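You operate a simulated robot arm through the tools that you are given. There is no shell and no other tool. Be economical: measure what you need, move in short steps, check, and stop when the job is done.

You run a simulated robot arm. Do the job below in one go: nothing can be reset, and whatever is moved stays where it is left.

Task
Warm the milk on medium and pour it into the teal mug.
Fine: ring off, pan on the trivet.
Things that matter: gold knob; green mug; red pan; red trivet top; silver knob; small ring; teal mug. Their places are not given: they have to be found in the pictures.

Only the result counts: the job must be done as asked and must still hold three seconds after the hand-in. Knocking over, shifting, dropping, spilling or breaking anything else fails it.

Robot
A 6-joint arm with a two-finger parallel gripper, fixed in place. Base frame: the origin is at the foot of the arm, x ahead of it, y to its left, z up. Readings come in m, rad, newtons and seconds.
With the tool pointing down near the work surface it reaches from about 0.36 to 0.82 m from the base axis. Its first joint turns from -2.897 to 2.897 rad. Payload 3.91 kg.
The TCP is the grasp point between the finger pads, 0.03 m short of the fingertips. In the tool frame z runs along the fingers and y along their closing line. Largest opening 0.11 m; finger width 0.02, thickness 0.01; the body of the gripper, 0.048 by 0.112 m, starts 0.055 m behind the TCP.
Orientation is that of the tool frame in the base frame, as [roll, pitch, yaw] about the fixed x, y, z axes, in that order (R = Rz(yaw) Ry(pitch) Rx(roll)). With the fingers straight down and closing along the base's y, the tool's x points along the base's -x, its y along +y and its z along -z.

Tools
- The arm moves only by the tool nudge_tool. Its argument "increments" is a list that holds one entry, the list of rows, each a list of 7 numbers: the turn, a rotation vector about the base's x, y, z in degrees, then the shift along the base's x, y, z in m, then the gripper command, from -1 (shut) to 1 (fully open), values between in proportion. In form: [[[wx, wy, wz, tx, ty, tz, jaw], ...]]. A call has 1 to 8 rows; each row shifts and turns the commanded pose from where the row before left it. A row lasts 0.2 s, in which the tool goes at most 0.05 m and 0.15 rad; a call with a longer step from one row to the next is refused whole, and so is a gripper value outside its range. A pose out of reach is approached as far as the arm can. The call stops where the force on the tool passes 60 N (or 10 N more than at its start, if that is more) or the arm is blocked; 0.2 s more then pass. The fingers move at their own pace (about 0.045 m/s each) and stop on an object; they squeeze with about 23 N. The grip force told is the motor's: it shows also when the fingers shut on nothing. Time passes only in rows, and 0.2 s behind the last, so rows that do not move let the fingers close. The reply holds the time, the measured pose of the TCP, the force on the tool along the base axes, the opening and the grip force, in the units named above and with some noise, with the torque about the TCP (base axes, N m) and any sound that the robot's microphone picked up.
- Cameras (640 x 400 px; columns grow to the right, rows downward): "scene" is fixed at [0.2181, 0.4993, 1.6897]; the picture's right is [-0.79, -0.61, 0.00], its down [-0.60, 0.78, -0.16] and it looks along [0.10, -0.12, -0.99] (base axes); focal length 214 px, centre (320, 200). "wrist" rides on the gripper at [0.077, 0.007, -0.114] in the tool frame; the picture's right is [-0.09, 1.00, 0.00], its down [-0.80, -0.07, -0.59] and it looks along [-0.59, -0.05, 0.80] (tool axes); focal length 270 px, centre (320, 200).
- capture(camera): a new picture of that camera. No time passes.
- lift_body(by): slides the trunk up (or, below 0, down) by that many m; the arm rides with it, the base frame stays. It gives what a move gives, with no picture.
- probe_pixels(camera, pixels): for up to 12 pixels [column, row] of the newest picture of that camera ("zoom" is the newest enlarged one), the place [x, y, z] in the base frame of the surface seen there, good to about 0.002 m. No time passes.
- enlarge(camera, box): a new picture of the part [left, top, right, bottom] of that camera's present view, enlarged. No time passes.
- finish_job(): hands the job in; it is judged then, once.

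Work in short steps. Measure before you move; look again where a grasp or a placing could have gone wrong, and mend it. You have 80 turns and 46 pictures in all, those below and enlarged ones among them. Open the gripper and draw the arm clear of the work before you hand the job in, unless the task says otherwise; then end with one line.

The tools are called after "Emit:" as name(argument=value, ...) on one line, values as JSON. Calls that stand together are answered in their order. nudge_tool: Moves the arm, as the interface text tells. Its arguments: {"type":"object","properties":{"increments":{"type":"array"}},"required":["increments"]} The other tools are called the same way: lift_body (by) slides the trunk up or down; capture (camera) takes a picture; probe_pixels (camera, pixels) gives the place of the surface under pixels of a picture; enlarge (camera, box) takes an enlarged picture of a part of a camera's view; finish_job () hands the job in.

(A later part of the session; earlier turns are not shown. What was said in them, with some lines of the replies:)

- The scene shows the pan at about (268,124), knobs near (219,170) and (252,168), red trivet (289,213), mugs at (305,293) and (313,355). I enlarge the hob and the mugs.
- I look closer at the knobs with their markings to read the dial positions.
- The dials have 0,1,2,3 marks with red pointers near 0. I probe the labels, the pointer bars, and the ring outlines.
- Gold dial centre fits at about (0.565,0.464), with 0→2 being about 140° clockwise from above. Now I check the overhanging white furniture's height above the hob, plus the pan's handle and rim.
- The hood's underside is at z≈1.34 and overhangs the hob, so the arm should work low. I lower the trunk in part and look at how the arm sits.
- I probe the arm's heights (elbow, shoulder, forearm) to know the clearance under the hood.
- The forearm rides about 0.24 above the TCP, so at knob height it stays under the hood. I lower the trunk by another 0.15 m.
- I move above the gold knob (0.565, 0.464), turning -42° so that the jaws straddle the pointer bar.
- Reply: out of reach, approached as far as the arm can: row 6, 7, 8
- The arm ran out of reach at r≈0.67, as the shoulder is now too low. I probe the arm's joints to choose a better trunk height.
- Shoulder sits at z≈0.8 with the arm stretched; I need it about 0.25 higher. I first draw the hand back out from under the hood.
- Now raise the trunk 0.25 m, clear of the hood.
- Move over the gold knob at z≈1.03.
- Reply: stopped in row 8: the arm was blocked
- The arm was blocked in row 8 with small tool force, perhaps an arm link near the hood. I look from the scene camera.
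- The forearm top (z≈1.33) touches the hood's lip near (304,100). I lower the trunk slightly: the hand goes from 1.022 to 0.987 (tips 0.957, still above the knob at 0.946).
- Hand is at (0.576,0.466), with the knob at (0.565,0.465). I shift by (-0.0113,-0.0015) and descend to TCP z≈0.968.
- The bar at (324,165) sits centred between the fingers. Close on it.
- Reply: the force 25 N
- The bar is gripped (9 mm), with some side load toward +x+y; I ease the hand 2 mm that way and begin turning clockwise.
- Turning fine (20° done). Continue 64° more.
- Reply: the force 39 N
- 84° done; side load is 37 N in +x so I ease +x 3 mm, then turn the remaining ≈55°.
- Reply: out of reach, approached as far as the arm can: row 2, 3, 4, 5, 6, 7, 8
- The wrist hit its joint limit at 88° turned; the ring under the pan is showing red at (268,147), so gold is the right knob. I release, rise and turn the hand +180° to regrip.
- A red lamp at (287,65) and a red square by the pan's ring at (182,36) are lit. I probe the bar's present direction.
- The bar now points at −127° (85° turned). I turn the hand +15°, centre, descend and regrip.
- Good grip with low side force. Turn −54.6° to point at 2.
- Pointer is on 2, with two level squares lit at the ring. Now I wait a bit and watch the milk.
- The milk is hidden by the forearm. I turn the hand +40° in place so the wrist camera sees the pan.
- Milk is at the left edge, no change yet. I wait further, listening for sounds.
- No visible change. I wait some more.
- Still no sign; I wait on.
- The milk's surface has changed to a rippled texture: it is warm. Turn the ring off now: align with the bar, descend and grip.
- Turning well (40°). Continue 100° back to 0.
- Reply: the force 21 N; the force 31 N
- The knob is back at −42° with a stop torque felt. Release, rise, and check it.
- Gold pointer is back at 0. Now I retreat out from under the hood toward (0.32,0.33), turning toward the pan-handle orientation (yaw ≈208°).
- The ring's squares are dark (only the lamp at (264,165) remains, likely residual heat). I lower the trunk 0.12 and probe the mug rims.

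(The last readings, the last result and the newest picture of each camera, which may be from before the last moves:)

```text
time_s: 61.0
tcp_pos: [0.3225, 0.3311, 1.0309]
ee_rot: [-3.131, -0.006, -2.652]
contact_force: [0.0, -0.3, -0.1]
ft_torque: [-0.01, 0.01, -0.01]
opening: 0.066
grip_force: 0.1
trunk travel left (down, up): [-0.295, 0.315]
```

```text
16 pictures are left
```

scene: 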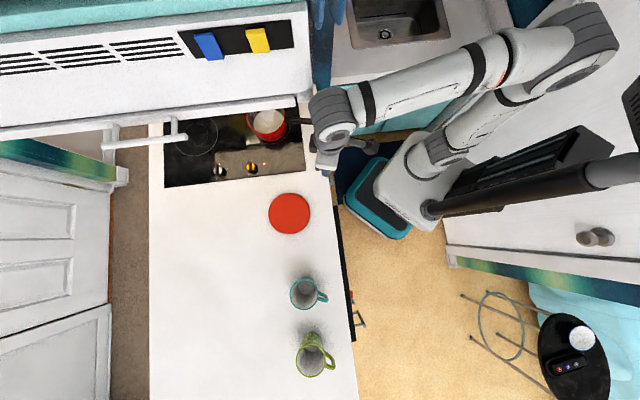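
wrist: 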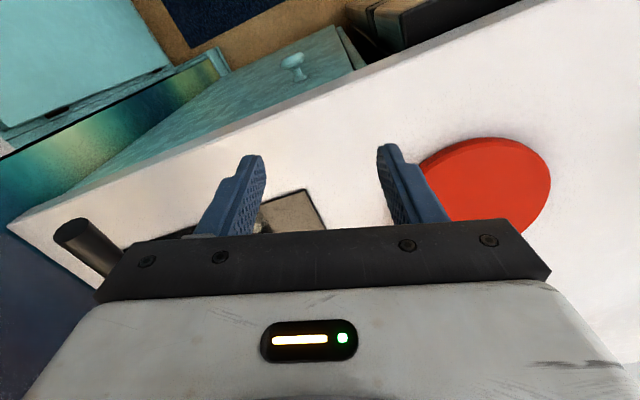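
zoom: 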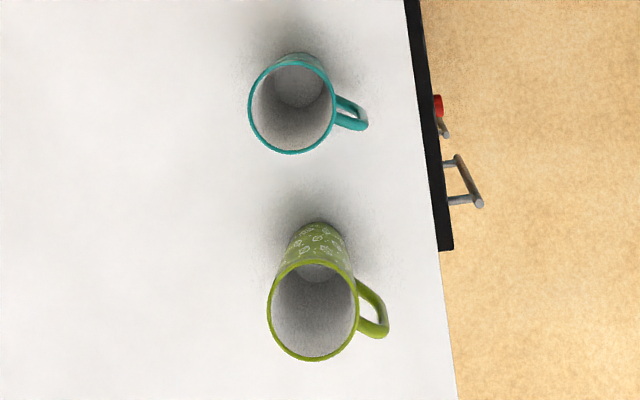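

I probe the two mugs' rims.

Emit:
probe_pixels(camera="zoom", pixels=[[250, 108], [333, 98], [290, 152], [270, 71], [325, 80], [365, 124], [269, 312], [356, 310], [312, 360], [385, 330], [300, 92]])

```text
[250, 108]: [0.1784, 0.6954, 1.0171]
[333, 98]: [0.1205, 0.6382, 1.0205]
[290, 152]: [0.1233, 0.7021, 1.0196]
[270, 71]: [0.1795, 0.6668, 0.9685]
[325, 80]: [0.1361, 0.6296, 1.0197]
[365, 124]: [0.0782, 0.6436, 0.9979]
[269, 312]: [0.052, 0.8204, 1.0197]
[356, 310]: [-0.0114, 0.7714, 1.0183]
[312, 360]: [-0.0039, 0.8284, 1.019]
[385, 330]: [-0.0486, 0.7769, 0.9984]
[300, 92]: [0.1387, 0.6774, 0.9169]
```

Teal rim: centre (0.147,0.669), radius 0.041, z 1.02. Now I go over the pan handle's grip point (0.518,0.2445) at z≈1.045, kept low because of the hood.

Emit:
nudge_tool(increments=[[[0, 0, 0, 0.0394, -0.0052, 0.0035, 0.2], [0, 0, 0, 0.0394, -0.0052, 0.0035, 0.2], [0, 0, 0, 0.0394, -0.0052, 0.0035, 0.2], [0, 0, 0, 0.0394, -0.0052, 0.0035, 0.2], [0, 0, 0, 0.019, -0.033, 0, 0.2], [0, 0, 0, 0.019, -0.033, 0, 0.2], [0, 0, 0, 0, 0, 0, 0.2]]])

Emit:
capture(camera="wrist")

```text
time_s: 62.6
tcp_pos: [0.5185, 0.244, 1.0438]
ee_rot: [-3.129, -0.005, -2.652]
contact_force: [-0.9, 0.2, -0.3]
ft_torque: [0.05, 0.03, 0.04]
opening: 0.0663
grip_force: 0.1
trunk travel left (down, up): [-0.295, 0.315]
```

```text
15 pictures are left
```

wrist: 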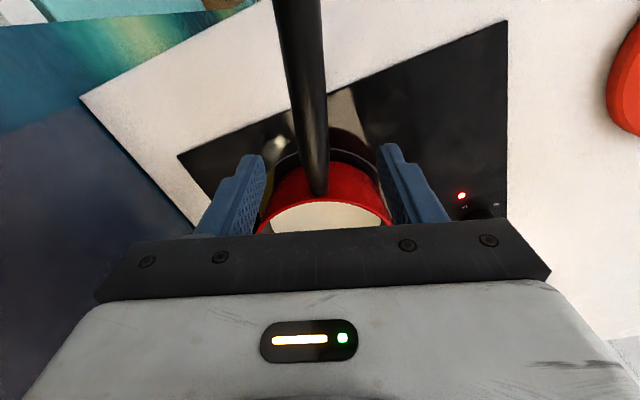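

The handle lies between the fingers; I probe its ridge to refine the grip line.

Emit:
probe_pixels(camera="wrist", pixels=[[299, 20], [306, 80], [311, 130], [316, 170], [295, 100], [326, 100], [304, 150], [326, 150]])

```text
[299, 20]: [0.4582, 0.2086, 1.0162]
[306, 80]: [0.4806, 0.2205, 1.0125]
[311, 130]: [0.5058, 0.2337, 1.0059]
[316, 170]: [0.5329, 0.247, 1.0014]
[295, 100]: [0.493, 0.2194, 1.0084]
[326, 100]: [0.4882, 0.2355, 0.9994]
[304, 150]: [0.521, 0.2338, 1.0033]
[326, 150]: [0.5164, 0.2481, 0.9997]
```

Ridge at grip is (0.518,0.240), top z 1.003. I shift −4 mm in y, descend to TCP 0.992 and close.

Emit:
nudge_tool(increments=[[[0, 0, -0.8, 0, -0.004, 0, 0.2], [0, 0, 0, 0, 0, -0.026, 0.2], [0, 0, 0, 0, 0, -0.026, 0.2], [0, 0, 0, 0, 0, 0, -1], [0, 0, 0, 0, 0, 0, -1], [0, 0, 0, 0, 0, 0, -1], [0, 0, 0, 0, 0, 0, -1], [0, 0, 0, 0, 0, 0, -1]]])

```text
time_s: 64.4
tcp_pos: [0.5196, 0.2401, 0.9909]
ee_rot: [-3.131, -0.005, -2.666]
contact_force: [-0.3, -0.3, -1.0]
ft_torque: [0.06, -0.14, 0.0]
opening: 0.0211
grip_force: 22.8
trunk travel left (down, up): [-0.295, 0.315]
```

Firm, centred grip (21 mm). I lift 2.5 cm gently and check for droop.

Emit:
nudge_tool(increments=[[[0, 0, 0, 0, 0, 0.005, -1], [0, 0, 0, 0, 0, 0.01, -1], [0, 0, 0, 0, 0, 0.01, -1], [0, 0, 0, 0, 0, 0, -1]]])

Emit:
capture(camera="wrist")

```text
time_s: 65.4
tcp_pos: [0.5197, 0.2398, 1.0166]
ee_rot: [-3.132, -0.004, -2.666]
contact_force: [0.7, 0.8, 0.4]
ft_torque: [0.27, -0.43, -0.06]
opening: 0.021
grip_force: 22.7
trunk travel left (down, up): [-0.295, 0.315]
```

```text
14 pictures are left
```

wrist: 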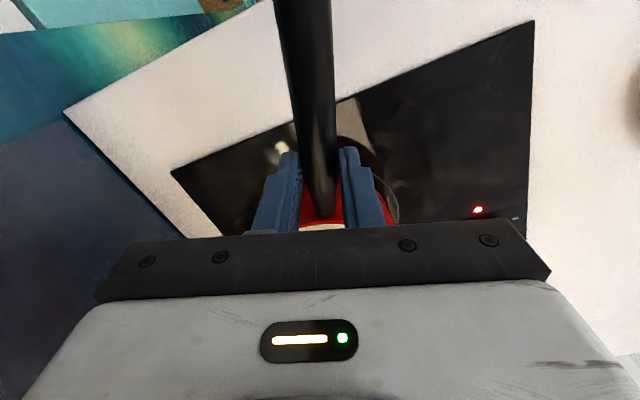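

I check whether the pan tilted, probing the handle and, in the scene picture, the rim.

Emit:
probe_pixels(camera="wrist", pixels=[[302, 20], [308, 80], [314, 130], [320, 180]])

Emit:
enlarge(camera="scene", box=[232, 90, 344, 160])

```text
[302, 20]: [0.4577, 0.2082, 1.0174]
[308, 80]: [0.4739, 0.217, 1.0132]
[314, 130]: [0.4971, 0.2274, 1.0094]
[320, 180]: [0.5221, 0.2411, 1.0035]
```

```text
5.71 times, centred on (288, 125) of scene
```

zoom: 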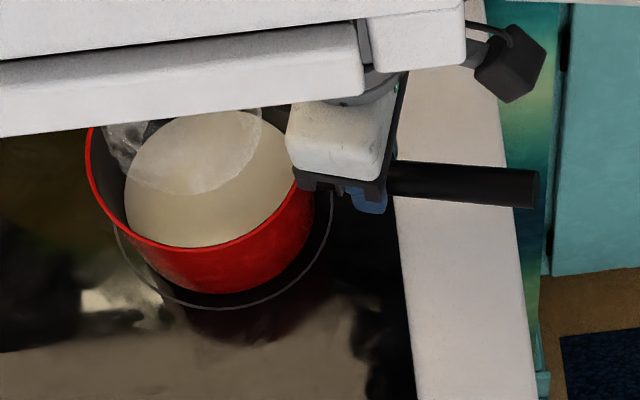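

The handle readings look unchanged in height, so the fingers may have slipped. I probe the pan's rim and handle in the zoom picture.

Emit:
probe_pixels(camera="zoom", pixels=[[205, 247], [88, 160], [290, 195], [430, 170], [500, 178], [537, 188], [200, 180], [225, 292], [370, 205]])

```text
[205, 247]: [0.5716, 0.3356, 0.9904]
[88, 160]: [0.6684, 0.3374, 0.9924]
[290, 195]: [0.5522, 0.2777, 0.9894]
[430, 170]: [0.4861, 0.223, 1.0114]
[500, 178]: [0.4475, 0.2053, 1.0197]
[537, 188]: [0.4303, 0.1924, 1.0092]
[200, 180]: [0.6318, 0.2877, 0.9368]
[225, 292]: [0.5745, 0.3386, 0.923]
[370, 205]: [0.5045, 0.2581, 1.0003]
```

The pan did not move: the fingers slid up. I reopen, go a bit deeper (TCP ≈0.982), close longer and lift by small steps reading the force.

Emit:
nudge_tool(increments=[[[0, 0, 0, 0, 0, 0, 0], [0, 0, 0, 0, 0, 0, 0], [0, 0, 0, 0, 0, -0.017, 0], [0, 0, 0, 0, 0, -0.017, 0], [0, 0, 0, 0, 0, 0, -1], [0, 0, 0, 0, 0, 0, -1], [0, 0, 0, 0, 0, 0, -1], [0, 0, 0, 0, 0, 0, -1]]])

Emit:
nudge_tool(increments=[[[0, 0, 0, 0, 0, 0, -1], [0, 0, 0, 0, 0, 0, -1], [0, 0, 0, 0, 0, 0.003, -1]]])

Emit:
nudge_tool(increments=[[[0, 0, 0, 0, 0, 0.003, -1], [0, 0, 0, 0, 0, 0, -1]]])

```text
time_s: 67.2
tcp_pos: [0.5182, 0.239, 0.9817]
ee_rot: [-3.131, -0.006, -2.664]
contact_force: [-0.3, -0.3, -0.2]
ft_torque: [0.03, -0.07, -0.05]
opening: 0.0209
grip_force: 22.6
trunk travel left (down, up): [-0.295, 0.315]
```

```text
time_s: 68.0
tcp_pos: [0.5187, 0.2381, 0.985]
ee_rot: [-3.132, -0.007, -2.665]
contact_force: [-0.4, 0.4, -0.4]
ft_torque: [-0.27, 0.47, 0.01]
opening: 0.0209
grip_force: 23.5
trunk travel left (down, up): [-0.295, 0.315]
```

```text
time_s: 68.6
tcp_pos: [0.5196, 0.2395, 0.988]
ee_rot: [-3.131, -0.005, -2.664]
contact_force: [0.0, 0.6, -6.3]
ft_torque: [-0.26, 0.5, -0.01]
opening: 0.0211
grip_force: 22.8
trunk travel left (down, up): [-0.295, 0.315]
```

Now 6 N of load and a pitching torque of ~0.56 N·m: the pads may be pivoting on the handle. I look at whether the handle rose.

Emit:
enlarge(camera="scene", box=[232, 90, 344, 160])

Emit:
probe_pixels(camera="zoom", pixels=[[205, 247], [88, 160], [290, 195], [430, 170], [500, 178], [537, 188], [200, 180], [225, 292], [250, 230]])

```text
5.71 times, centred on (288, 125) of scene
```

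zoom: 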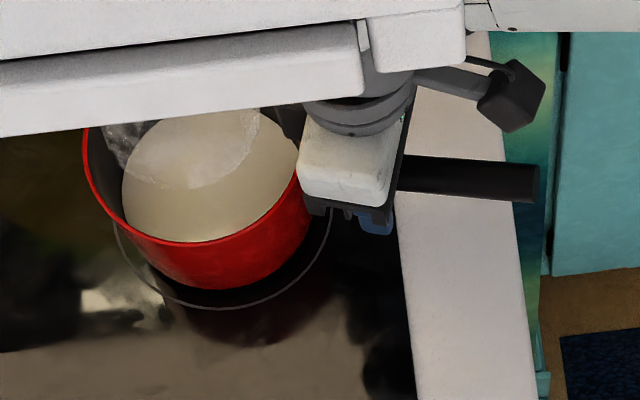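

```text
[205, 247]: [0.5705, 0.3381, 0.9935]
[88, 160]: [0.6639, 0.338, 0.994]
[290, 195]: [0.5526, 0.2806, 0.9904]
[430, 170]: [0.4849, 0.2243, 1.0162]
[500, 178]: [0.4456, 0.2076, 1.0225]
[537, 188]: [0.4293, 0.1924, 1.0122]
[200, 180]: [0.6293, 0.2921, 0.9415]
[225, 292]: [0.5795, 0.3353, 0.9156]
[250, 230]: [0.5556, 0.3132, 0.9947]
```

The pan is rising with the hand and its full weight (~6.3 N) is carried. I continue lifting slowly.

Emit:
nudge_tool(increments=[[[0, 0, 0, 0, 0, 0.003, -1], [0, 0, 0, 0, 0, 0.003, -1], [0, 0, 0, 0, 0, 0.004, -1], [0, 0, 0, 0, 0, 0.004, -1], [0, 0, 0, 0, 0, 0, -1]]])

Emit:
enlarge(camera="scene", box=[232, 90, 344, 160])

Emit:
probe_pixels(camera="zoom", pixels=[[205, 244], [84, 155], [290, 192], [430, 170], [500, 178], [200, 180], [225, 285]])

```text
time_s: 69.8
tcp_pos: [0.5207, 0.241, 1.002]
ee_rot: [-3.131, -0.005, -2.667]
contact_force: [-0.2, -0.9, -5.9]
ft_torque: [-0.24, 0.46, -0.04]
opening: 0.021
grip_force: 22.7
trunk travel left (down, up): [-0.295, 0.315]
```

```text
5.71 times, centred on (288, 125) of scene
```

zoom: 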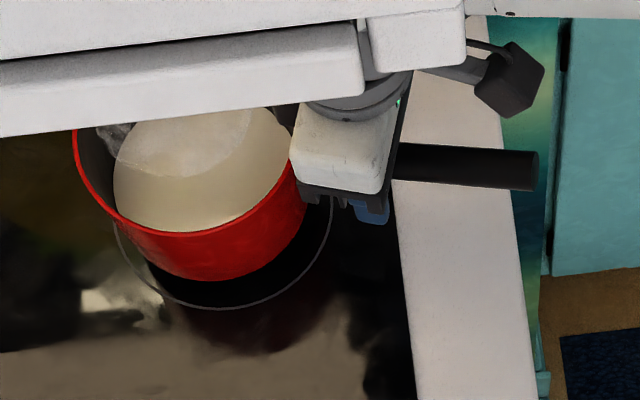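

```text
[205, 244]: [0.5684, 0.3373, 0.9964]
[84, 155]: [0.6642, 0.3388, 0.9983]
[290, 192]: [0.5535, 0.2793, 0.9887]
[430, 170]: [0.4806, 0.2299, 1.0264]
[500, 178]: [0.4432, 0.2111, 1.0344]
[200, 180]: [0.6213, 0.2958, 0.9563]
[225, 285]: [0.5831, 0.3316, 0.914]
```

Held level (milk surface +15 mm). I raise a little more, then move out from under the hood to (0.36,0.36) with a gentle turn.

Emit:
nudge_tool(increments=[[[0, 0, 0, 0, 0, 0.006, -1], [0, 0, 0, 0, 0, 0.008, -1], [0, 0, 0, 0, 0, 0.008, -1], [0, 0, 0, 0, 0, 0.008, -1], [0, 0, 0, 0, 0, 0.006, -1], [0, 0, 1, -0.01, 0.008, 0, -1], [0, 0, 2, -0.015, 0.011, 0, -1], [0, 0, 3, -0.02, 0.015, 0, -1]]])

Emit:
nudge_tool(increments=[[[0, 0, 3, -0.02, 0.015, 0, -1], [0, 0, 3, -0.02, 0.015, 0, -1], [0, 0, 3, -0.02, 0.015, 0, -1], [0, 0, 3, -0.02, 0.015, 0, -1], [0, 0, 3, -0.02, 0.015, 0, -1], [0, 0, 2, -0.015, 0.01, 0, -1], [0, 0, 0, 0, 0, 0, -1]]])

Emit:
capture(camera="scene")

```text
time_s: 71.6
tcp_pos: [0.4732, 0.2737, 1.0373]
ee_rot: [-3.131, -0.005, -2.559]
contact_force: [1.4, -0.2, -6.3]
ft_torque: [-0.25, 0.45, 0.0]
opening: 0.0208
grip_force: 23.6
trunk travel left (down, up): [-0.295, 0.315]
```

```text
time_s: 73.2
tcp_pos: [0.3602, 0.3596, 1.0382]
ee_rot: [-3.13, -0.006, -2.263]
contact_force: [-0.1, -0.9, -6.3]
ft_torque: [-0.36, 0.34, 0.01]
opening: 0.0209
grip_force: 22.7
trunk travel left (down, up): [-0.295, 0.315]
```

```text
10 pictures are left
```

scene: 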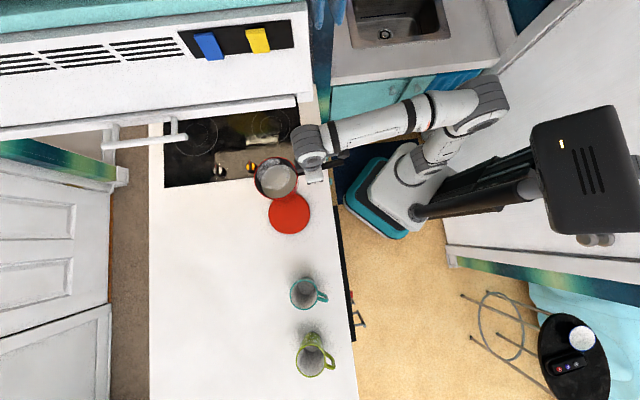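

Held steadily (−6.3 N). I move further out from the hood lip to (0.31,0.46) before raising the trunk 0.1 m.

Emit:
nudge_tool(increments=[[[0, 0, 2, -0.004, 0.008, 0, -1], [0, 0, 4, -0.009, 0.018, 0, -1], [0, 0, 5, -0.011, 0.022, 0, -1], [0, 0, 5, -0.011, 0.022, 0, -1], [0, 0, 5, -0.01, 0.02, 0, -1], [0, 0, 3, -0.005, 0.01, 0, -1], [0, 0, 0, 0, 0, 0, -1]]])

Emit:
lift_body(by=0.12)

```text
time_s: 74.8
tcp_pos: [0.3076, 0.4601, 1.0397]
ee_rot: [-3.132, -0.005, -1.847]
contact_force: [-0.2, -0.1, -6.6]
ft_torque: [-0.51, 0.12, 0.01]
opening: 0.021
grip_force: 22.8
trunk travel left (down, up): [-0.295, 0.315]
```

```text
time_s: 76.3
tcp_pos: [0.3079, 0.4609, 1.1581]
ee_rot: [-3.131, -0.006, -1.845]
contact_force: [0.8, 0.3, -6.7]
ft_torque: [-0.48, 0.13, 0.0]
opening: 0.021
grip_force: 23.6
trunk travel left (down, up): [-0.415, 0.195]
```

Now swing the yaw toward 335° while moving to (0.31,0.56).

Emit:
nudge_tool(increments=[[[0, 0, 3, 0, 0.004, 0, -1], [0, 0, 5, 0, 0.008, 0, -1], [0, 0, 7, 0, 0.01, 0, -1], [0, 0, 7, 0, 0.01, 0, -1], [0, 0, 7, 0, 0.01, 0, -1], [0, 0, 7, 0, 0.01, 0, -1], [0, 0, 7, 0, 0.01, 0, -1], [0, 0, 7, 0, 0.01, 0, -1]]])

Emit:
nudge_tool(increments=[[[0, 0, 7, 0, 0.01, 0, -1], [0, 0, 7, 0, 0.008, 0, -1], [0, 0, 7, 0, 0.006, 0, -1], [0, 0, 6, 0, 0.004, 0, -1], [0, 0, 3.7, 0, 0, 0, -1], [0, 0, 0, 0, 0, 0, -1]]])

```text
time_s: 78.1
tcp_pos: [0.3071, 0.5323, 1.157]
ee_rot: [-3.131, -0.004, -0.972]
contact_force: [0.8, 0.0, -6.4]
ft_torque: [-0.44, -0.3, 0.03]
opening: 0.0214
grip_force: 23.0
trunk travel left (down, up): [-0.415, 0.195]
```

```text
time_s: 79.5
tcp_pos: [0.3062, 0.5607, 1.1582]
ee_rot: [-3.13, -0.006, -0.437]
contact_force: [0.7, 0.4, -6.2]
ft_torque: [-0.21, -0.44, 0.0]
opening: 0.0207
grip_force: 23.3
trunk travel left (down, up): [-0.415, 0.195]
```

Pan is beside the mug, yaw 335°. I take it to beyond the teal mug while pre-tilting 28° (below the flow angle).

Emit:
nudge_tool(increments=[[[1.81, -0.85, 0, -0.0018, 0.009, -0.001, -1], [3.17, -1.48, 0, -0.0034, 0.0168, -0.002, -1], [3.62, -1.69, 0, -0.004, 0.0195, -0.003, -1], [3.62, -1.69, 0, -0.004, 0.0195, -0.003, -1], [3.62, -1.69, 0, -0.004, 0.0195, -0.003, -1], [3.62, -1.69, 0, -0.004, 0.0195, -0.003, -1], [3.17, -1.48, 0, -0.003, 0.015, -0.002, -1], [1.81, -0.85, 0, -0.0012, 0.0067, -0.001, -1]]])

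Emit:
capture(camera="scene")

```text
time_s: 81.3
tcp_pos: [0.2814, 0.6851, 1.1399]
ee_rot: [-2.658, -0.004, -0.44]
contact_force: [0.0, 0.1, -6.9]
ft_torque: [-0.32, -0.42, 0.02]
opening: 0.0209
grip_force: 22.8
trunk travel left (down, up): [-0.415, 0.195]
```

```text
9 pictures are left
```

scene: 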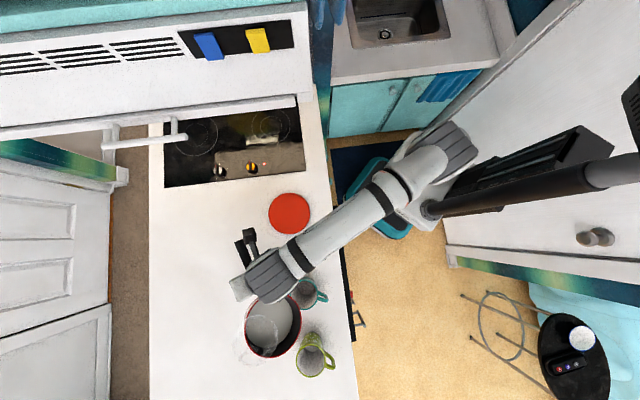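

I zoom on the pan's lip versus the mug to verify the geometry.

Emit:
enlarge(camera="scene", box=[225, 260, 353, 380])

Emit:
probe_pixels(camera="scene", pixels=[[300, 312], [299, 335], [285, 350], [265, 356], [247, 343], [300, 303]])

```text
3.33 times, centred on (289, 320) of scene
```

zoom: 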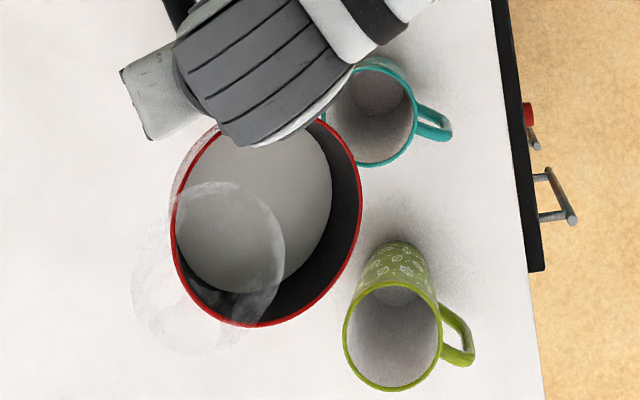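

```text
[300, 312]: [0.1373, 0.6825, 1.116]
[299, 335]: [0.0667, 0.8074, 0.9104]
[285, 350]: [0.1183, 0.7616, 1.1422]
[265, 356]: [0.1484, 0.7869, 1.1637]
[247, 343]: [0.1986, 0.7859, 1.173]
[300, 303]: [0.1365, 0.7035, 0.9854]
```

Lip sits ≈13 mm beyond the mug's centre line, as planned, with slight droop. I tilt on to 45°, lowering the lip to ≈1.075.

Emit:
nudge_tool(increments=[[[3.14, -1.46, 0, -0.0002, -0.0021, -0.0036, -1], [3.14, -1.46, 0, -0.0002, -0.0021, -0.0036, -1], [3.14, -1.46, 0, -0.0002, -0.0021, -0.0036, -1], [3.14, -1.46, 0, -0.0002, -0.0021, -0.0036, -1], [3.14, -1.46, 0, -0.0002, -0.0021, -0.0036, -1], [0, 0, 0, 0, 0, 0, -1]]])

Emit:
enlarge(camera="scene", box=[225, 260, 353, 380])

```text
time_s: 82.7
tcp_pos: [0.2816, 0.6746, 1.1216]
ee_rot: [-2.358, -0.005, -0.441]
contact_force: [1.1, 0.3, -6.0]
ft_torque: [-0.35, -0.42, 0.03]
opening: 0.0211
grip_force: 23.1
trunk travel left (down, up): [-0.415, 0.195]
```

```text
3.33 times, centred on (289, 320) of scene
```

zoom: 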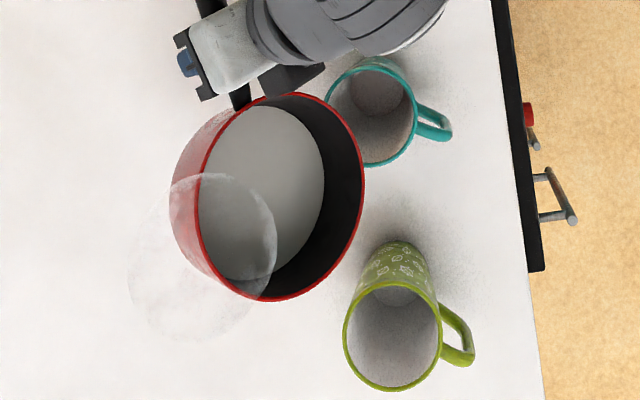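

Lip toward the mug is near zoom (346,132). I probe it.

Emit:
probe_pixels(camera="zoom", pixels=[[343, 128], [355, 148], [362, 170], [325, 107], [300, 95], [290, 300], [210, 180], [310, 180]])

```text
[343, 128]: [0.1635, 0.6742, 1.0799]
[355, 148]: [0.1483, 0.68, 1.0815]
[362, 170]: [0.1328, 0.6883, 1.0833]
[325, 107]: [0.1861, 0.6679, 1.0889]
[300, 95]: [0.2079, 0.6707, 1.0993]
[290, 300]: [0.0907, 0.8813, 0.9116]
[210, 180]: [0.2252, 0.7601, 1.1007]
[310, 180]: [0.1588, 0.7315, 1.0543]
```

Lowest lip is at (0.158,0.676), 8 mm toward the hand from ideal; I correct while tilting slowly to 60°.

Emit:
nudge_tool(increments=[[[2.265, -1.057, 0, -0.0021, -0.0012, 0.0016, -1], [2.265, -1.057, 0, -0.0021, -0.0012, 0.0016, -1], [2.265, -1.057, 0, -0.0021, -0.0012, 0.0016, -1], [2.265, -1.057, 0, -0.0021, -0.0012, 0.0016, -1], [2.265, -1.057, 0, -0.0021, -0.0012, 0.0016, -1], [2.265, -1.057, 0, -0.0021, -0.0012, 0.0016, -1]]])

Emit:
enlarge(camera="scene", box=[225, 260, 353, 380])

```text
time_s: 84.1
tcp_pos: [0.2682, 0.6677, 1.1321]
ee_rot: [-2.095, -0.003, -0.441]
contact_force: [-1.1, -0.9, -5.2]
ft_torque: [-0.35, -0.31, 0.0]
opening: 0.0209
grip_force: 23.0
trunk travel left (down, up): [-0.415, 0.195]
```

```text
3.33 times, centred on (289, 320) of scene
```

zoom: 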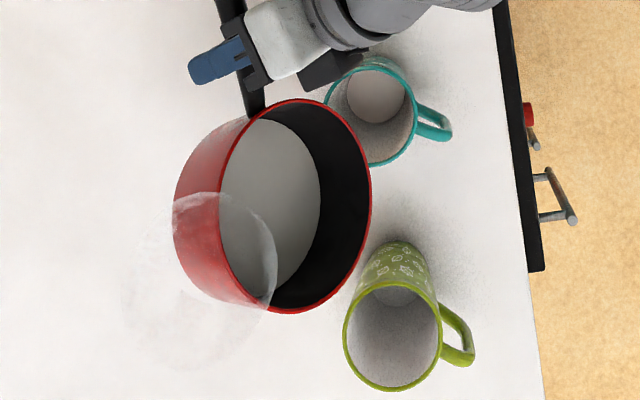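

Weight fell to 5.2 N and milk shows in the mug's bottom (375,95 of the zoom). I check the lip then keep tilting along the lip-fixed path.

Emit:
probe_pixels(camera="zoom", pixels=[[350, 140], [362, 163], [369, 190], [332, 114], [375, 95], [390, 290], [320, 220]])

Emit:
nudge_tool(increments=[[[2.265, -1.057, 0, -0.0011, -0.0024, 0.0011, -1], [2.265, -1.057, 0, -0.0011, -0.0024, 0.0011, -1], [2.265, -1.057, 0, -0.0011, -0.0024, 0.0011, -1], [2.265, -1.057, 0, -0.0011, -0.0024, 0.0011, -1], [2.265, -1.057, 0, -0.0011, -0.0024, 0.0011, -1], [2.265, -1.057, 0, -0.0011, -0.0024, 0.0011, -1]]])

```text
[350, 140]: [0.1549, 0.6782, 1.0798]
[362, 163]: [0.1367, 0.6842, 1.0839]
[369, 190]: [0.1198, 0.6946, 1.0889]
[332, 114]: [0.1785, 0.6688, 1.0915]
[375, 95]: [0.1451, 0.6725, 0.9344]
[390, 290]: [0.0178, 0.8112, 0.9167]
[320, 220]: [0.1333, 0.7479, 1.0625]
```

```text
time_s: 85.5
tcp_pos: [0.2625, 0.653, 1.1383]
ee_rot: [-1.835, -0.001, -0.44]
contact_force: [0.0, -0.3, -5.1]
ft_torque: [-0.33, -0.32, 0.01]
opening: 0.021
grip_force: 23.4
trunk travel left (down, up): [-0.415, 0.195]
```

Pouring lands in the mug (its level reads 0.934). Continue to 90° and 105°.

Emit:
nudge_tool(increments=[[[2.265, -1.057, 0, -0.0012, -0.0026, 0.0004, -1], [2.265, -1.057, 0, -0.0012, -0.0026, 0.0004, -1], [2.265, -1.057, 0, -0.0012, -0.0026, 0.0004, -1], [2.265, -1.057, 0, -0.0012, -0.0026, 0.0004, -1], [2.265, -1.057, 0, -0.0012, -0.0026, 0.0004, -1], [2.265, -1.057, 0, -0.0012, -0.0026, 0.0004, -1]]])

Emit:
nudge_tool(increments=[[[2.265, -1.057, 0, -0.0012, -0.0026, 0, -1], [2.265, -1.057, 0, -0.0012, -0.0026, 0, -1], [2.265, -1.057, 0, -0.0012, -0.0026, 0, -1], [2.265, -1.057, 0, -0.0012, -0.0026, 0, -1], [2.265, -1.057, 0, -0.0012, -0.0026, 0, -1], [2.265, -1.057, 0, -0.0012, -0.0026, 0, -1], [0, 0, 0, 0, 0, 0, -1], [0, 0, 0, 0, 0, 0, -1]]])

Emit:
enlarge(camera="scene", box=[225, 260, 353, 380])

```text
time_s: 86.9
tcp_pos: [0.2543, 0.6373, 1.1425]
ee_rot: [-1.57, 0.0, -0.442]
contact_force: [-0.2, 0.0, -4.4]
ft_torque: [-0.32, -0.23, 0.01]
opening: 0.021
grip_force: 23.0
trunk travel left (down, up): [-0.415, 0.195]
```

```text
time_s: 88.7
tcp_pos: [0.2311, 0.6269, 1.1455]
ee_rot: [-1.31, 0.004, -0.451]
contact_force: [0.5, 0.0, -4.2]
ft_torque: [-0.28, -0.22, -0.03]
opening: 0.0209
grip_force: 23.2
out of reach, approached as far as the arm can: row 4, 5, 6
trunk travel left (down, up): [-0.415, 0.195]
```

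```text
3.33 times, centred on (289, 320) of scene
```

zoom: 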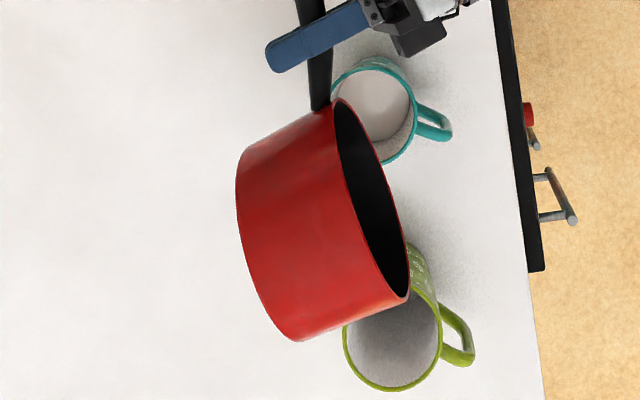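

The pan is empty-looking; the hand drifted 16 mm at the reach limit. I probe the mug level, then bring the pan back: shift back +x and untilt.

Emit:
probe_pixels(camera="zoom", pixels=[[375, 100], [390, 110], [360, 95], [370, 200], [395, 270], [400, 160]])

Emit:
nudge_tool(increments=[[[-3, 1.4, 0, 0.005, 0.002, 0.004, -1], [-4, 1.87, 0, 0.006, 0.003, 0.004, -1], [-4, 1.87, 0, 0.006, 0.004, 0.004, -1], [-5, 2.33, 0, 0.004, 0.004, 0.004, -1], [-5, 2.33, 0, 0.003, 0.004, 0.003, -1], [-6, 2.8, 0, 0.002, 0.004, 0.002, -1], [-6, 2.8, 0, 0.002, 0.004, 0, -1]]])

```text
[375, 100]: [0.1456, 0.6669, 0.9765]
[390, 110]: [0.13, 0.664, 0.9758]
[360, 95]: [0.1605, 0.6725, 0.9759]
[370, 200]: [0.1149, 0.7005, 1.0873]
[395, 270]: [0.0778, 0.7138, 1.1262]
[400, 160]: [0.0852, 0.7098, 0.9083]
```

```text
time_s: 90.3
tcp_pos: [0.2577, 0.6517, 1.1649]
ee_rot: [-1.944, -0.001, -0.438]
contact_force: [0.1, -0.2, -4.3]
ft_torque: [-0.23, -0.22, -0.03]
opening: 0.021
grip_force: 22.7
trunk travel left (down, up): [-0.415, 0.195]
```

All milk is in the mug (level 0.976). I untilt to level while drawing back to (0.31,0.56).

Emit:
nudge_tool(increments=[[[-5.4, 2.54, 0, 0.004, -0.005, 0, -1], [-6.8, 3.17, 0, 0.006, -0.01, 0, -1], [-6.8, 3.17, 0, 0.006, -0.011, 0, -1], [-6.8, 3.17, 0, 0.007, -0.012, 0, -1], [-6.8, 3.17, 0, 0.007, -0.012, 0, -1], [-6.8, 3.17, 0, 0.007, -0.012, 0, -1], [-6.8, 3.17, 0, 0.007, -0.012, 0, -1], [-6.8, 3.17, 0, 0.005, -0.01, 0, -1]]])

Emit:
nudge_tool(increments=[[[-6.8, 3.17, 0, 0.003, -0.006, 0, -1], [-2.35, 1.1, 0, 0, -0.002, 0, -1], [0, 0, -4, 0, -0.005, 0, -1], [0, 0, -7, 0, -0.01, 0, -1], [0, 0, -8, 0, -0.01, 0, -1], [0, 0, -8, 0, -0.01, 0, -1], [0, 0, -8, 0, -0.01, 0, -1], [0, 0, -8, 0, -0.01, 0, -1]]])

```text
time_s: 92.1
tcp_pos: [0.3113, 0.5722, 1.1664]
ee_rot: [-2.872, -0.036, -0.448]
contact_force: [-0.1, 0.6, -3.9]
ft_torque: [-0.12, -0.25, -0.01]
opening: 0.0209
grip_force: 22.8
out of reach, approached as far as the arm can: row 2
trunk travel left (down, up): [-0.415, 0.195]
```

```text
time_s: 93.9
tcp_pos: [0.3145, 0.5089, 1.1666]
ee_rot: [-3.045, -0.042, -1.195]
contact_force: [-0.3, 0.5, -4.5]
ft_torque: [-0.28, -0.11, 0.01]
opening: 0.0211
grip_force: 22.8
trunk travel left (down, up): [-0.415, 0.195]
```

Residual tilt is ~6° toward +x; I correct it (+6° about y), then rotate to yaw 245° and move to (0.301,0.406).

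Emit:
nudge_tool(increments=[[[0.2, 6, 0, 0, -0.005, 0, -1], [0, 0, -8, -0.002, -0.015, 0, -1], [0, 0, -8, -0.002, -0.018, 0, -1], [0, 0, -8, -0.002, -0.018, 0, -1], [0, 0, -8, -0.002, -0.018, 0, -1], [0, 0, -8, -0.003, -0.016, 0, -1], [0, 0, -6.5, -0.0025, -0.013, 0, -1], [0, 0, 0, 0, 0, 0, -1]]])

Emit:
lift_body(by=-0.12)

Emit:
enlarge(camera="scene", box=[230, 150, 358, 310])

```text
time_s: 95.7
tcp_pos: [0.2995, 0.4053, 1.1654]
ee_rot: [3.141, 0.0, -2.004]
contact_force: [-0.5, 0.0, -4.0]
ft_torque: [-0.28, 0.09, -0.04]
opening: 0.021
grip_force: 22.7
trunk travel left (down, up): [-0.415, 0.195]
```

```text
time_s: 97.2
tcp_pos: [0.2991, 0.4062, 1.0449]
ee_rot: [3.141, 0.001, -2.005]
contact_force: [-0.6, 0.5, -2.9]
ft_torque: [-0.29, 0.09, 0.03]
opening: 0.0208
grip_force: 22.4
trunk travel left (down, up): [-0.295, 0.315]
```

```text
2.50 times, centred on (294, 230) of scene
```

zoom: 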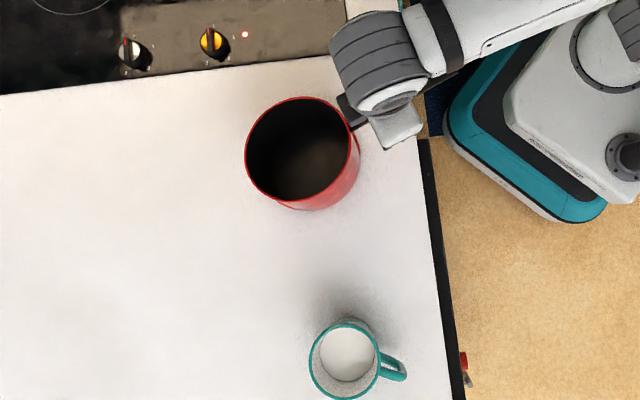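

Pan is empty and over the trivet. I probe its rim for level and centre.

Emit:
probe_pixels(camera="zoom", pixels=[[247, 160], [265, 117], [300, 98], [345, 122], [280, 200], [310, 199], [352, 150], [300, 165], [345, 345]])

```text
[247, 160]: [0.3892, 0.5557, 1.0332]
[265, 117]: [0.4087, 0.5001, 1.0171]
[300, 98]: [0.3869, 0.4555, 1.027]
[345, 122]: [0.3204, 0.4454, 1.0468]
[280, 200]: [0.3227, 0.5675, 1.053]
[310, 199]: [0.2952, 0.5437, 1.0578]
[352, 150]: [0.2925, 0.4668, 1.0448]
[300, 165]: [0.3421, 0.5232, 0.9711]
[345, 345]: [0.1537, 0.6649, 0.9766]
```

The rim plane is tilted ~18° about the handle (pan rolled in the grip) plus ~4° droop. I level the pan by tilting the tool accordingly, then re-measure.

Emit:
nudge_tool(increments=[[[-1.17, -6.07, 0, 0, 0.002, 0, -1], [-1.17, -6.07, 0, 0, 0.002, 0, -1], [-1.17, -6.07, 0, 0, 0.002, 0, -1], [0, 0, 0, 0, 0, 0, -1]]])

Emit:
enlarge(camera="scene", box=[250, 170, 346, 230])

```text
time_s: 98.2
tcp_pos: [0.3005, 0.4124, 1.0453]
ee_rot: [-2.825, 0.079, -1.993]
contact_force: [-0.2, -0.5, -4.4]
ft_torque: [-0.29, 0.14, -0.03]
opening: 0.0209
grip_force: 22.3
trunk travel left (down, up): [-0.295, 0.315]
```

```text
6.67 times, centred on (298, 200) of scene
```

zoom: 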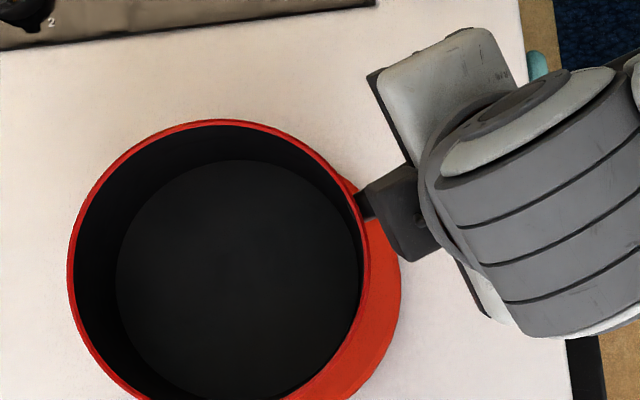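

Emit:
probe_pixels(camera="zoom", pixels=[[71, 260], [120, 163], [215, 122], [300, 148], [355, 205], [362, 290], [95, 345], [320, 372], [240, 280], [180, 280], [300, 280], [395, 270]])

```text
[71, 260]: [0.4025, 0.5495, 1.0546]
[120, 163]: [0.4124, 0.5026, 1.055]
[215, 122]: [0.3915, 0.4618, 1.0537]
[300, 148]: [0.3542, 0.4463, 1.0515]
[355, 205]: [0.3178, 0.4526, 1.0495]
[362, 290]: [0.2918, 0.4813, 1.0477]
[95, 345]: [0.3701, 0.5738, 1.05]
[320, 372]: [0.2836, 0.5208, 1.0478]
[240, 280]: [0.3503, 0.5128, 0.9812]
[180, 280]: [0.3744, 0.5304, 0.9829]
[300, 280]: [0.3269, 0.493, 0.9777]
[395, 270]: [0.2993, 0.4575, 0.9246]
```

Pan is nearly level (3° over) and centred at (0.348,0.512) over the trivet. I correct 3° and lower ≈4.6 cm.

Emit:
nudge_tool(increments=[[[0, 3, 0, 0, -0.002, -0.005, -1], [0, 0, 0, 0, 0, -0.01, -1], [0, 0, 0, 0, 0, -0.01, -1], [0, 0, 0, 0, 0, -0.01, -1], [0, 0, 0, 0, 0, -0.007, -1], [0, 0, 0, 0, 0, -0.004, -1], [0, 0, 0, 0, 0, 0, -1]]])

Emit:
nudge_tool(increments=[[[0, 0, 0, 0, 0, -0.003, -1], [0, 0, 0, 0, 0, 0, -1]]])

```text
time_s: 99.8
tcp_pos: [0.2989, 0.4109, 0.9991]
ee_rot: [-2.875, 0.058, -1.998]
contact_force: [0.1, -0.6, -4.1]
ft_torque: [-0.28, 0.14, 0.03]
opening: 0.0208
grip_force: 23.1
trunk travel left (down, up): [-0.295, 0.315]
```

```text
time_s: 100.4
tcp_pos: [0.2993, 0.4107, 0.9977]
ee_rot: [-2.875, 0.06, -1.993]
contact_force: [-2.3, 1.5, 8.5]
ft_torque: [0.48, -0.24, 0.16]
opening: 0.0208
grip_force: 23.0
trunk travel left (down, up): [-0.295, 0.315]
```

Contact on the trivet (+8.5 N). Release gently and withdraw along the tool axis.

Emit:
nudge_tool(increments=[[[0, 0, 0, 0, 0, 0, -0.5], [0, 0, 0, 0, 0, 0, -0.2], [0, 0, 0, 0, 0, 0, 0.2], [0, 0, 0, 0, 0, 0, 0.2]]])

Emit:
nudge_tool(increments=[[[0, 0, 0, -0.004, 0.001, 0.015, 0.2], [0, 0, 0, -0.008, 0.0018, 0.029, 0.2], [0, 0, 0, -0.008, 0.0018, 0.029, 0.2], [0, 0, 0, -0.008, 0.0018, 0.029, 0.2], [0, 0, 0, -0.02, -0.02, 0.03, 0.2], [0, 0, 0, -0.02, -0.025, 0.03, 0.2], [0, 0, 0, -0.02, -0.025, 0.02, 0.2]]])

Emit:
capture(camera="scene")

```text
time_s: 101.4
tcp_pos: [0.2987, 0.4109, 0.9957]
ee_rot: [-2.875, 0.058, -1.994]
contact_force: [0.6, -0.8, 0.5]
ft_torque: [-0.02, 0.0, 0.0]
opening: 0.066
grip_force: 0.1
trunk travel left (down, up): [-0.295, 0.315]
```

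```text
time_s: 103.0
tcp_pos: [0.2118, 0.3461, 1.1782]
ee_rot: [-2.874, 0.055, -1.994]
contact_force: [-1.4, -0.5, -1.2]
ft_torque: [0.0, -0.01, 0.03]
opening: 0.0659
grip_force: 0.1
trunk travel left (down, up): [-0.295, 0.315]
```

```text
2 pictures are left
```

scene: 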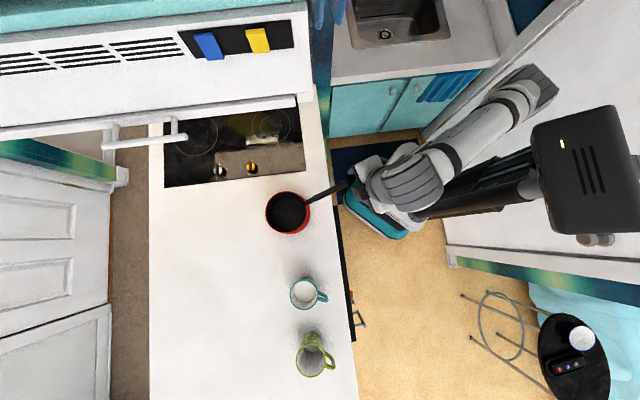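

The pan stands on the trivet, the lamp has gone out, and the mug holds the milk. I probe the pan's rim for level and the mug's rim for position.

Emit:
probe_pixels(camera="scene", pixels=[[266, 210], [273, 198], [290, 193], [307, 205], [300, 228], [276, 230], [287, 213], [291, 297], [303, 290]])

Emit:
enlarge(camera="scene", box=[200, 150, 360, 310])

```text
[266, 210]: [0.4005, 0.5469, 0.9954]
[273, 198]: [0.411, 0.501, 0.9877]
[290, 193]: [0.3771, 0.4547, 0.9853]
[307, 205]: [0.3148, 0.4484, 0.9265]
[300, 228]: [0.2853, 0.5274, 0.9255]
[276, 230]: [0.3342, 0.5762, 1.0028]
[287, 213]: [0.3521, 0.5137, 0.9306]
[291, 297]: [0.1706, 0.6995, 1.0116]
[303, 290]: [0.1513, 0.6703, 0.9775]
```

```text
2.50 times, centred on (280, 230) of scene
```

zoom: 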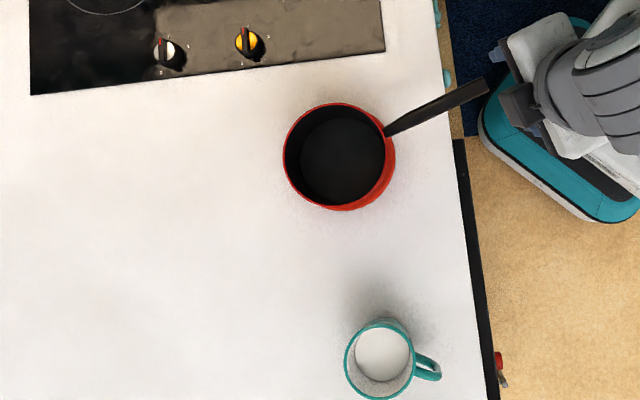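

I probe the rim precisely in this zoom.

Emit:
probe_pixels(camera="zoom", pixels=[[284, 160], [296, 123], [335, 104], [372, 119], [385, 155], [372, 188], [335, 207], [300, 190], [335, 155], [310, 160], [370, 160], [480, 90]])

```text
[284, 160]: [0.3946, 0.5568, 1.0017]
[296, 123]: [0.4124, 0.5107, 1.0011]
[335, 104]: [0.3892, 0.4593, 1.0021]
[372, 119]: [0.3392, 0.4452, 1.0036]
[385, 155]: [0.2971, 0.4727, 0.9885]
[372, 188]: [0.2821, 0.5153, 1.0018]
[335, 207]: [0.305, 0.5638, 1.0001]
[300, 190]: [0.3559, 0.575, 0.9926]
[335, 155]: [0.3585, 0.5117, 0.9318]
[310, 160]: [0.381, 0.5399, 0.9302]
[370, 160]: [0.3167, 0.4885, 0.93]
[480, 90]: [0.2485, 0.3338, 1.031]
```

The pan is level (rim z≈1.001) and centred on the trivet; both knobs point at 0. I raise the hand clear.

Emit:
nudge_tool(increments=[[[0, 0, 0, -0.01, 0, 0.03, 1], [0, 0, 0, -0.01, 0, 0.03, 1], [0, 0, 0, -0.01, 0, 0.03, 1], [0, 0, 0, 0, 0, 0.0, 1]]])

Emit:
finish_job()

```text
time_s: 104.0
tcp_pos: [0.1892, 0.3465, 1.2634]
ee_rot: [-2.874, 0.046, -2.008]
contact_force: [1.1, -0.1, -0.2]
ft_torque: [-0.04, 0.02, 0.0]
opening: 0.1098
grip_force: 0.0
trunk travel left (down, up): [-0.295, 0.315]
```

```text
The job is handed in.
```

I warmed the milk on medium and poured it into the teal mug; the ring is off, the empty pan is on the red trivet, and the job is handed in with the arm clear.
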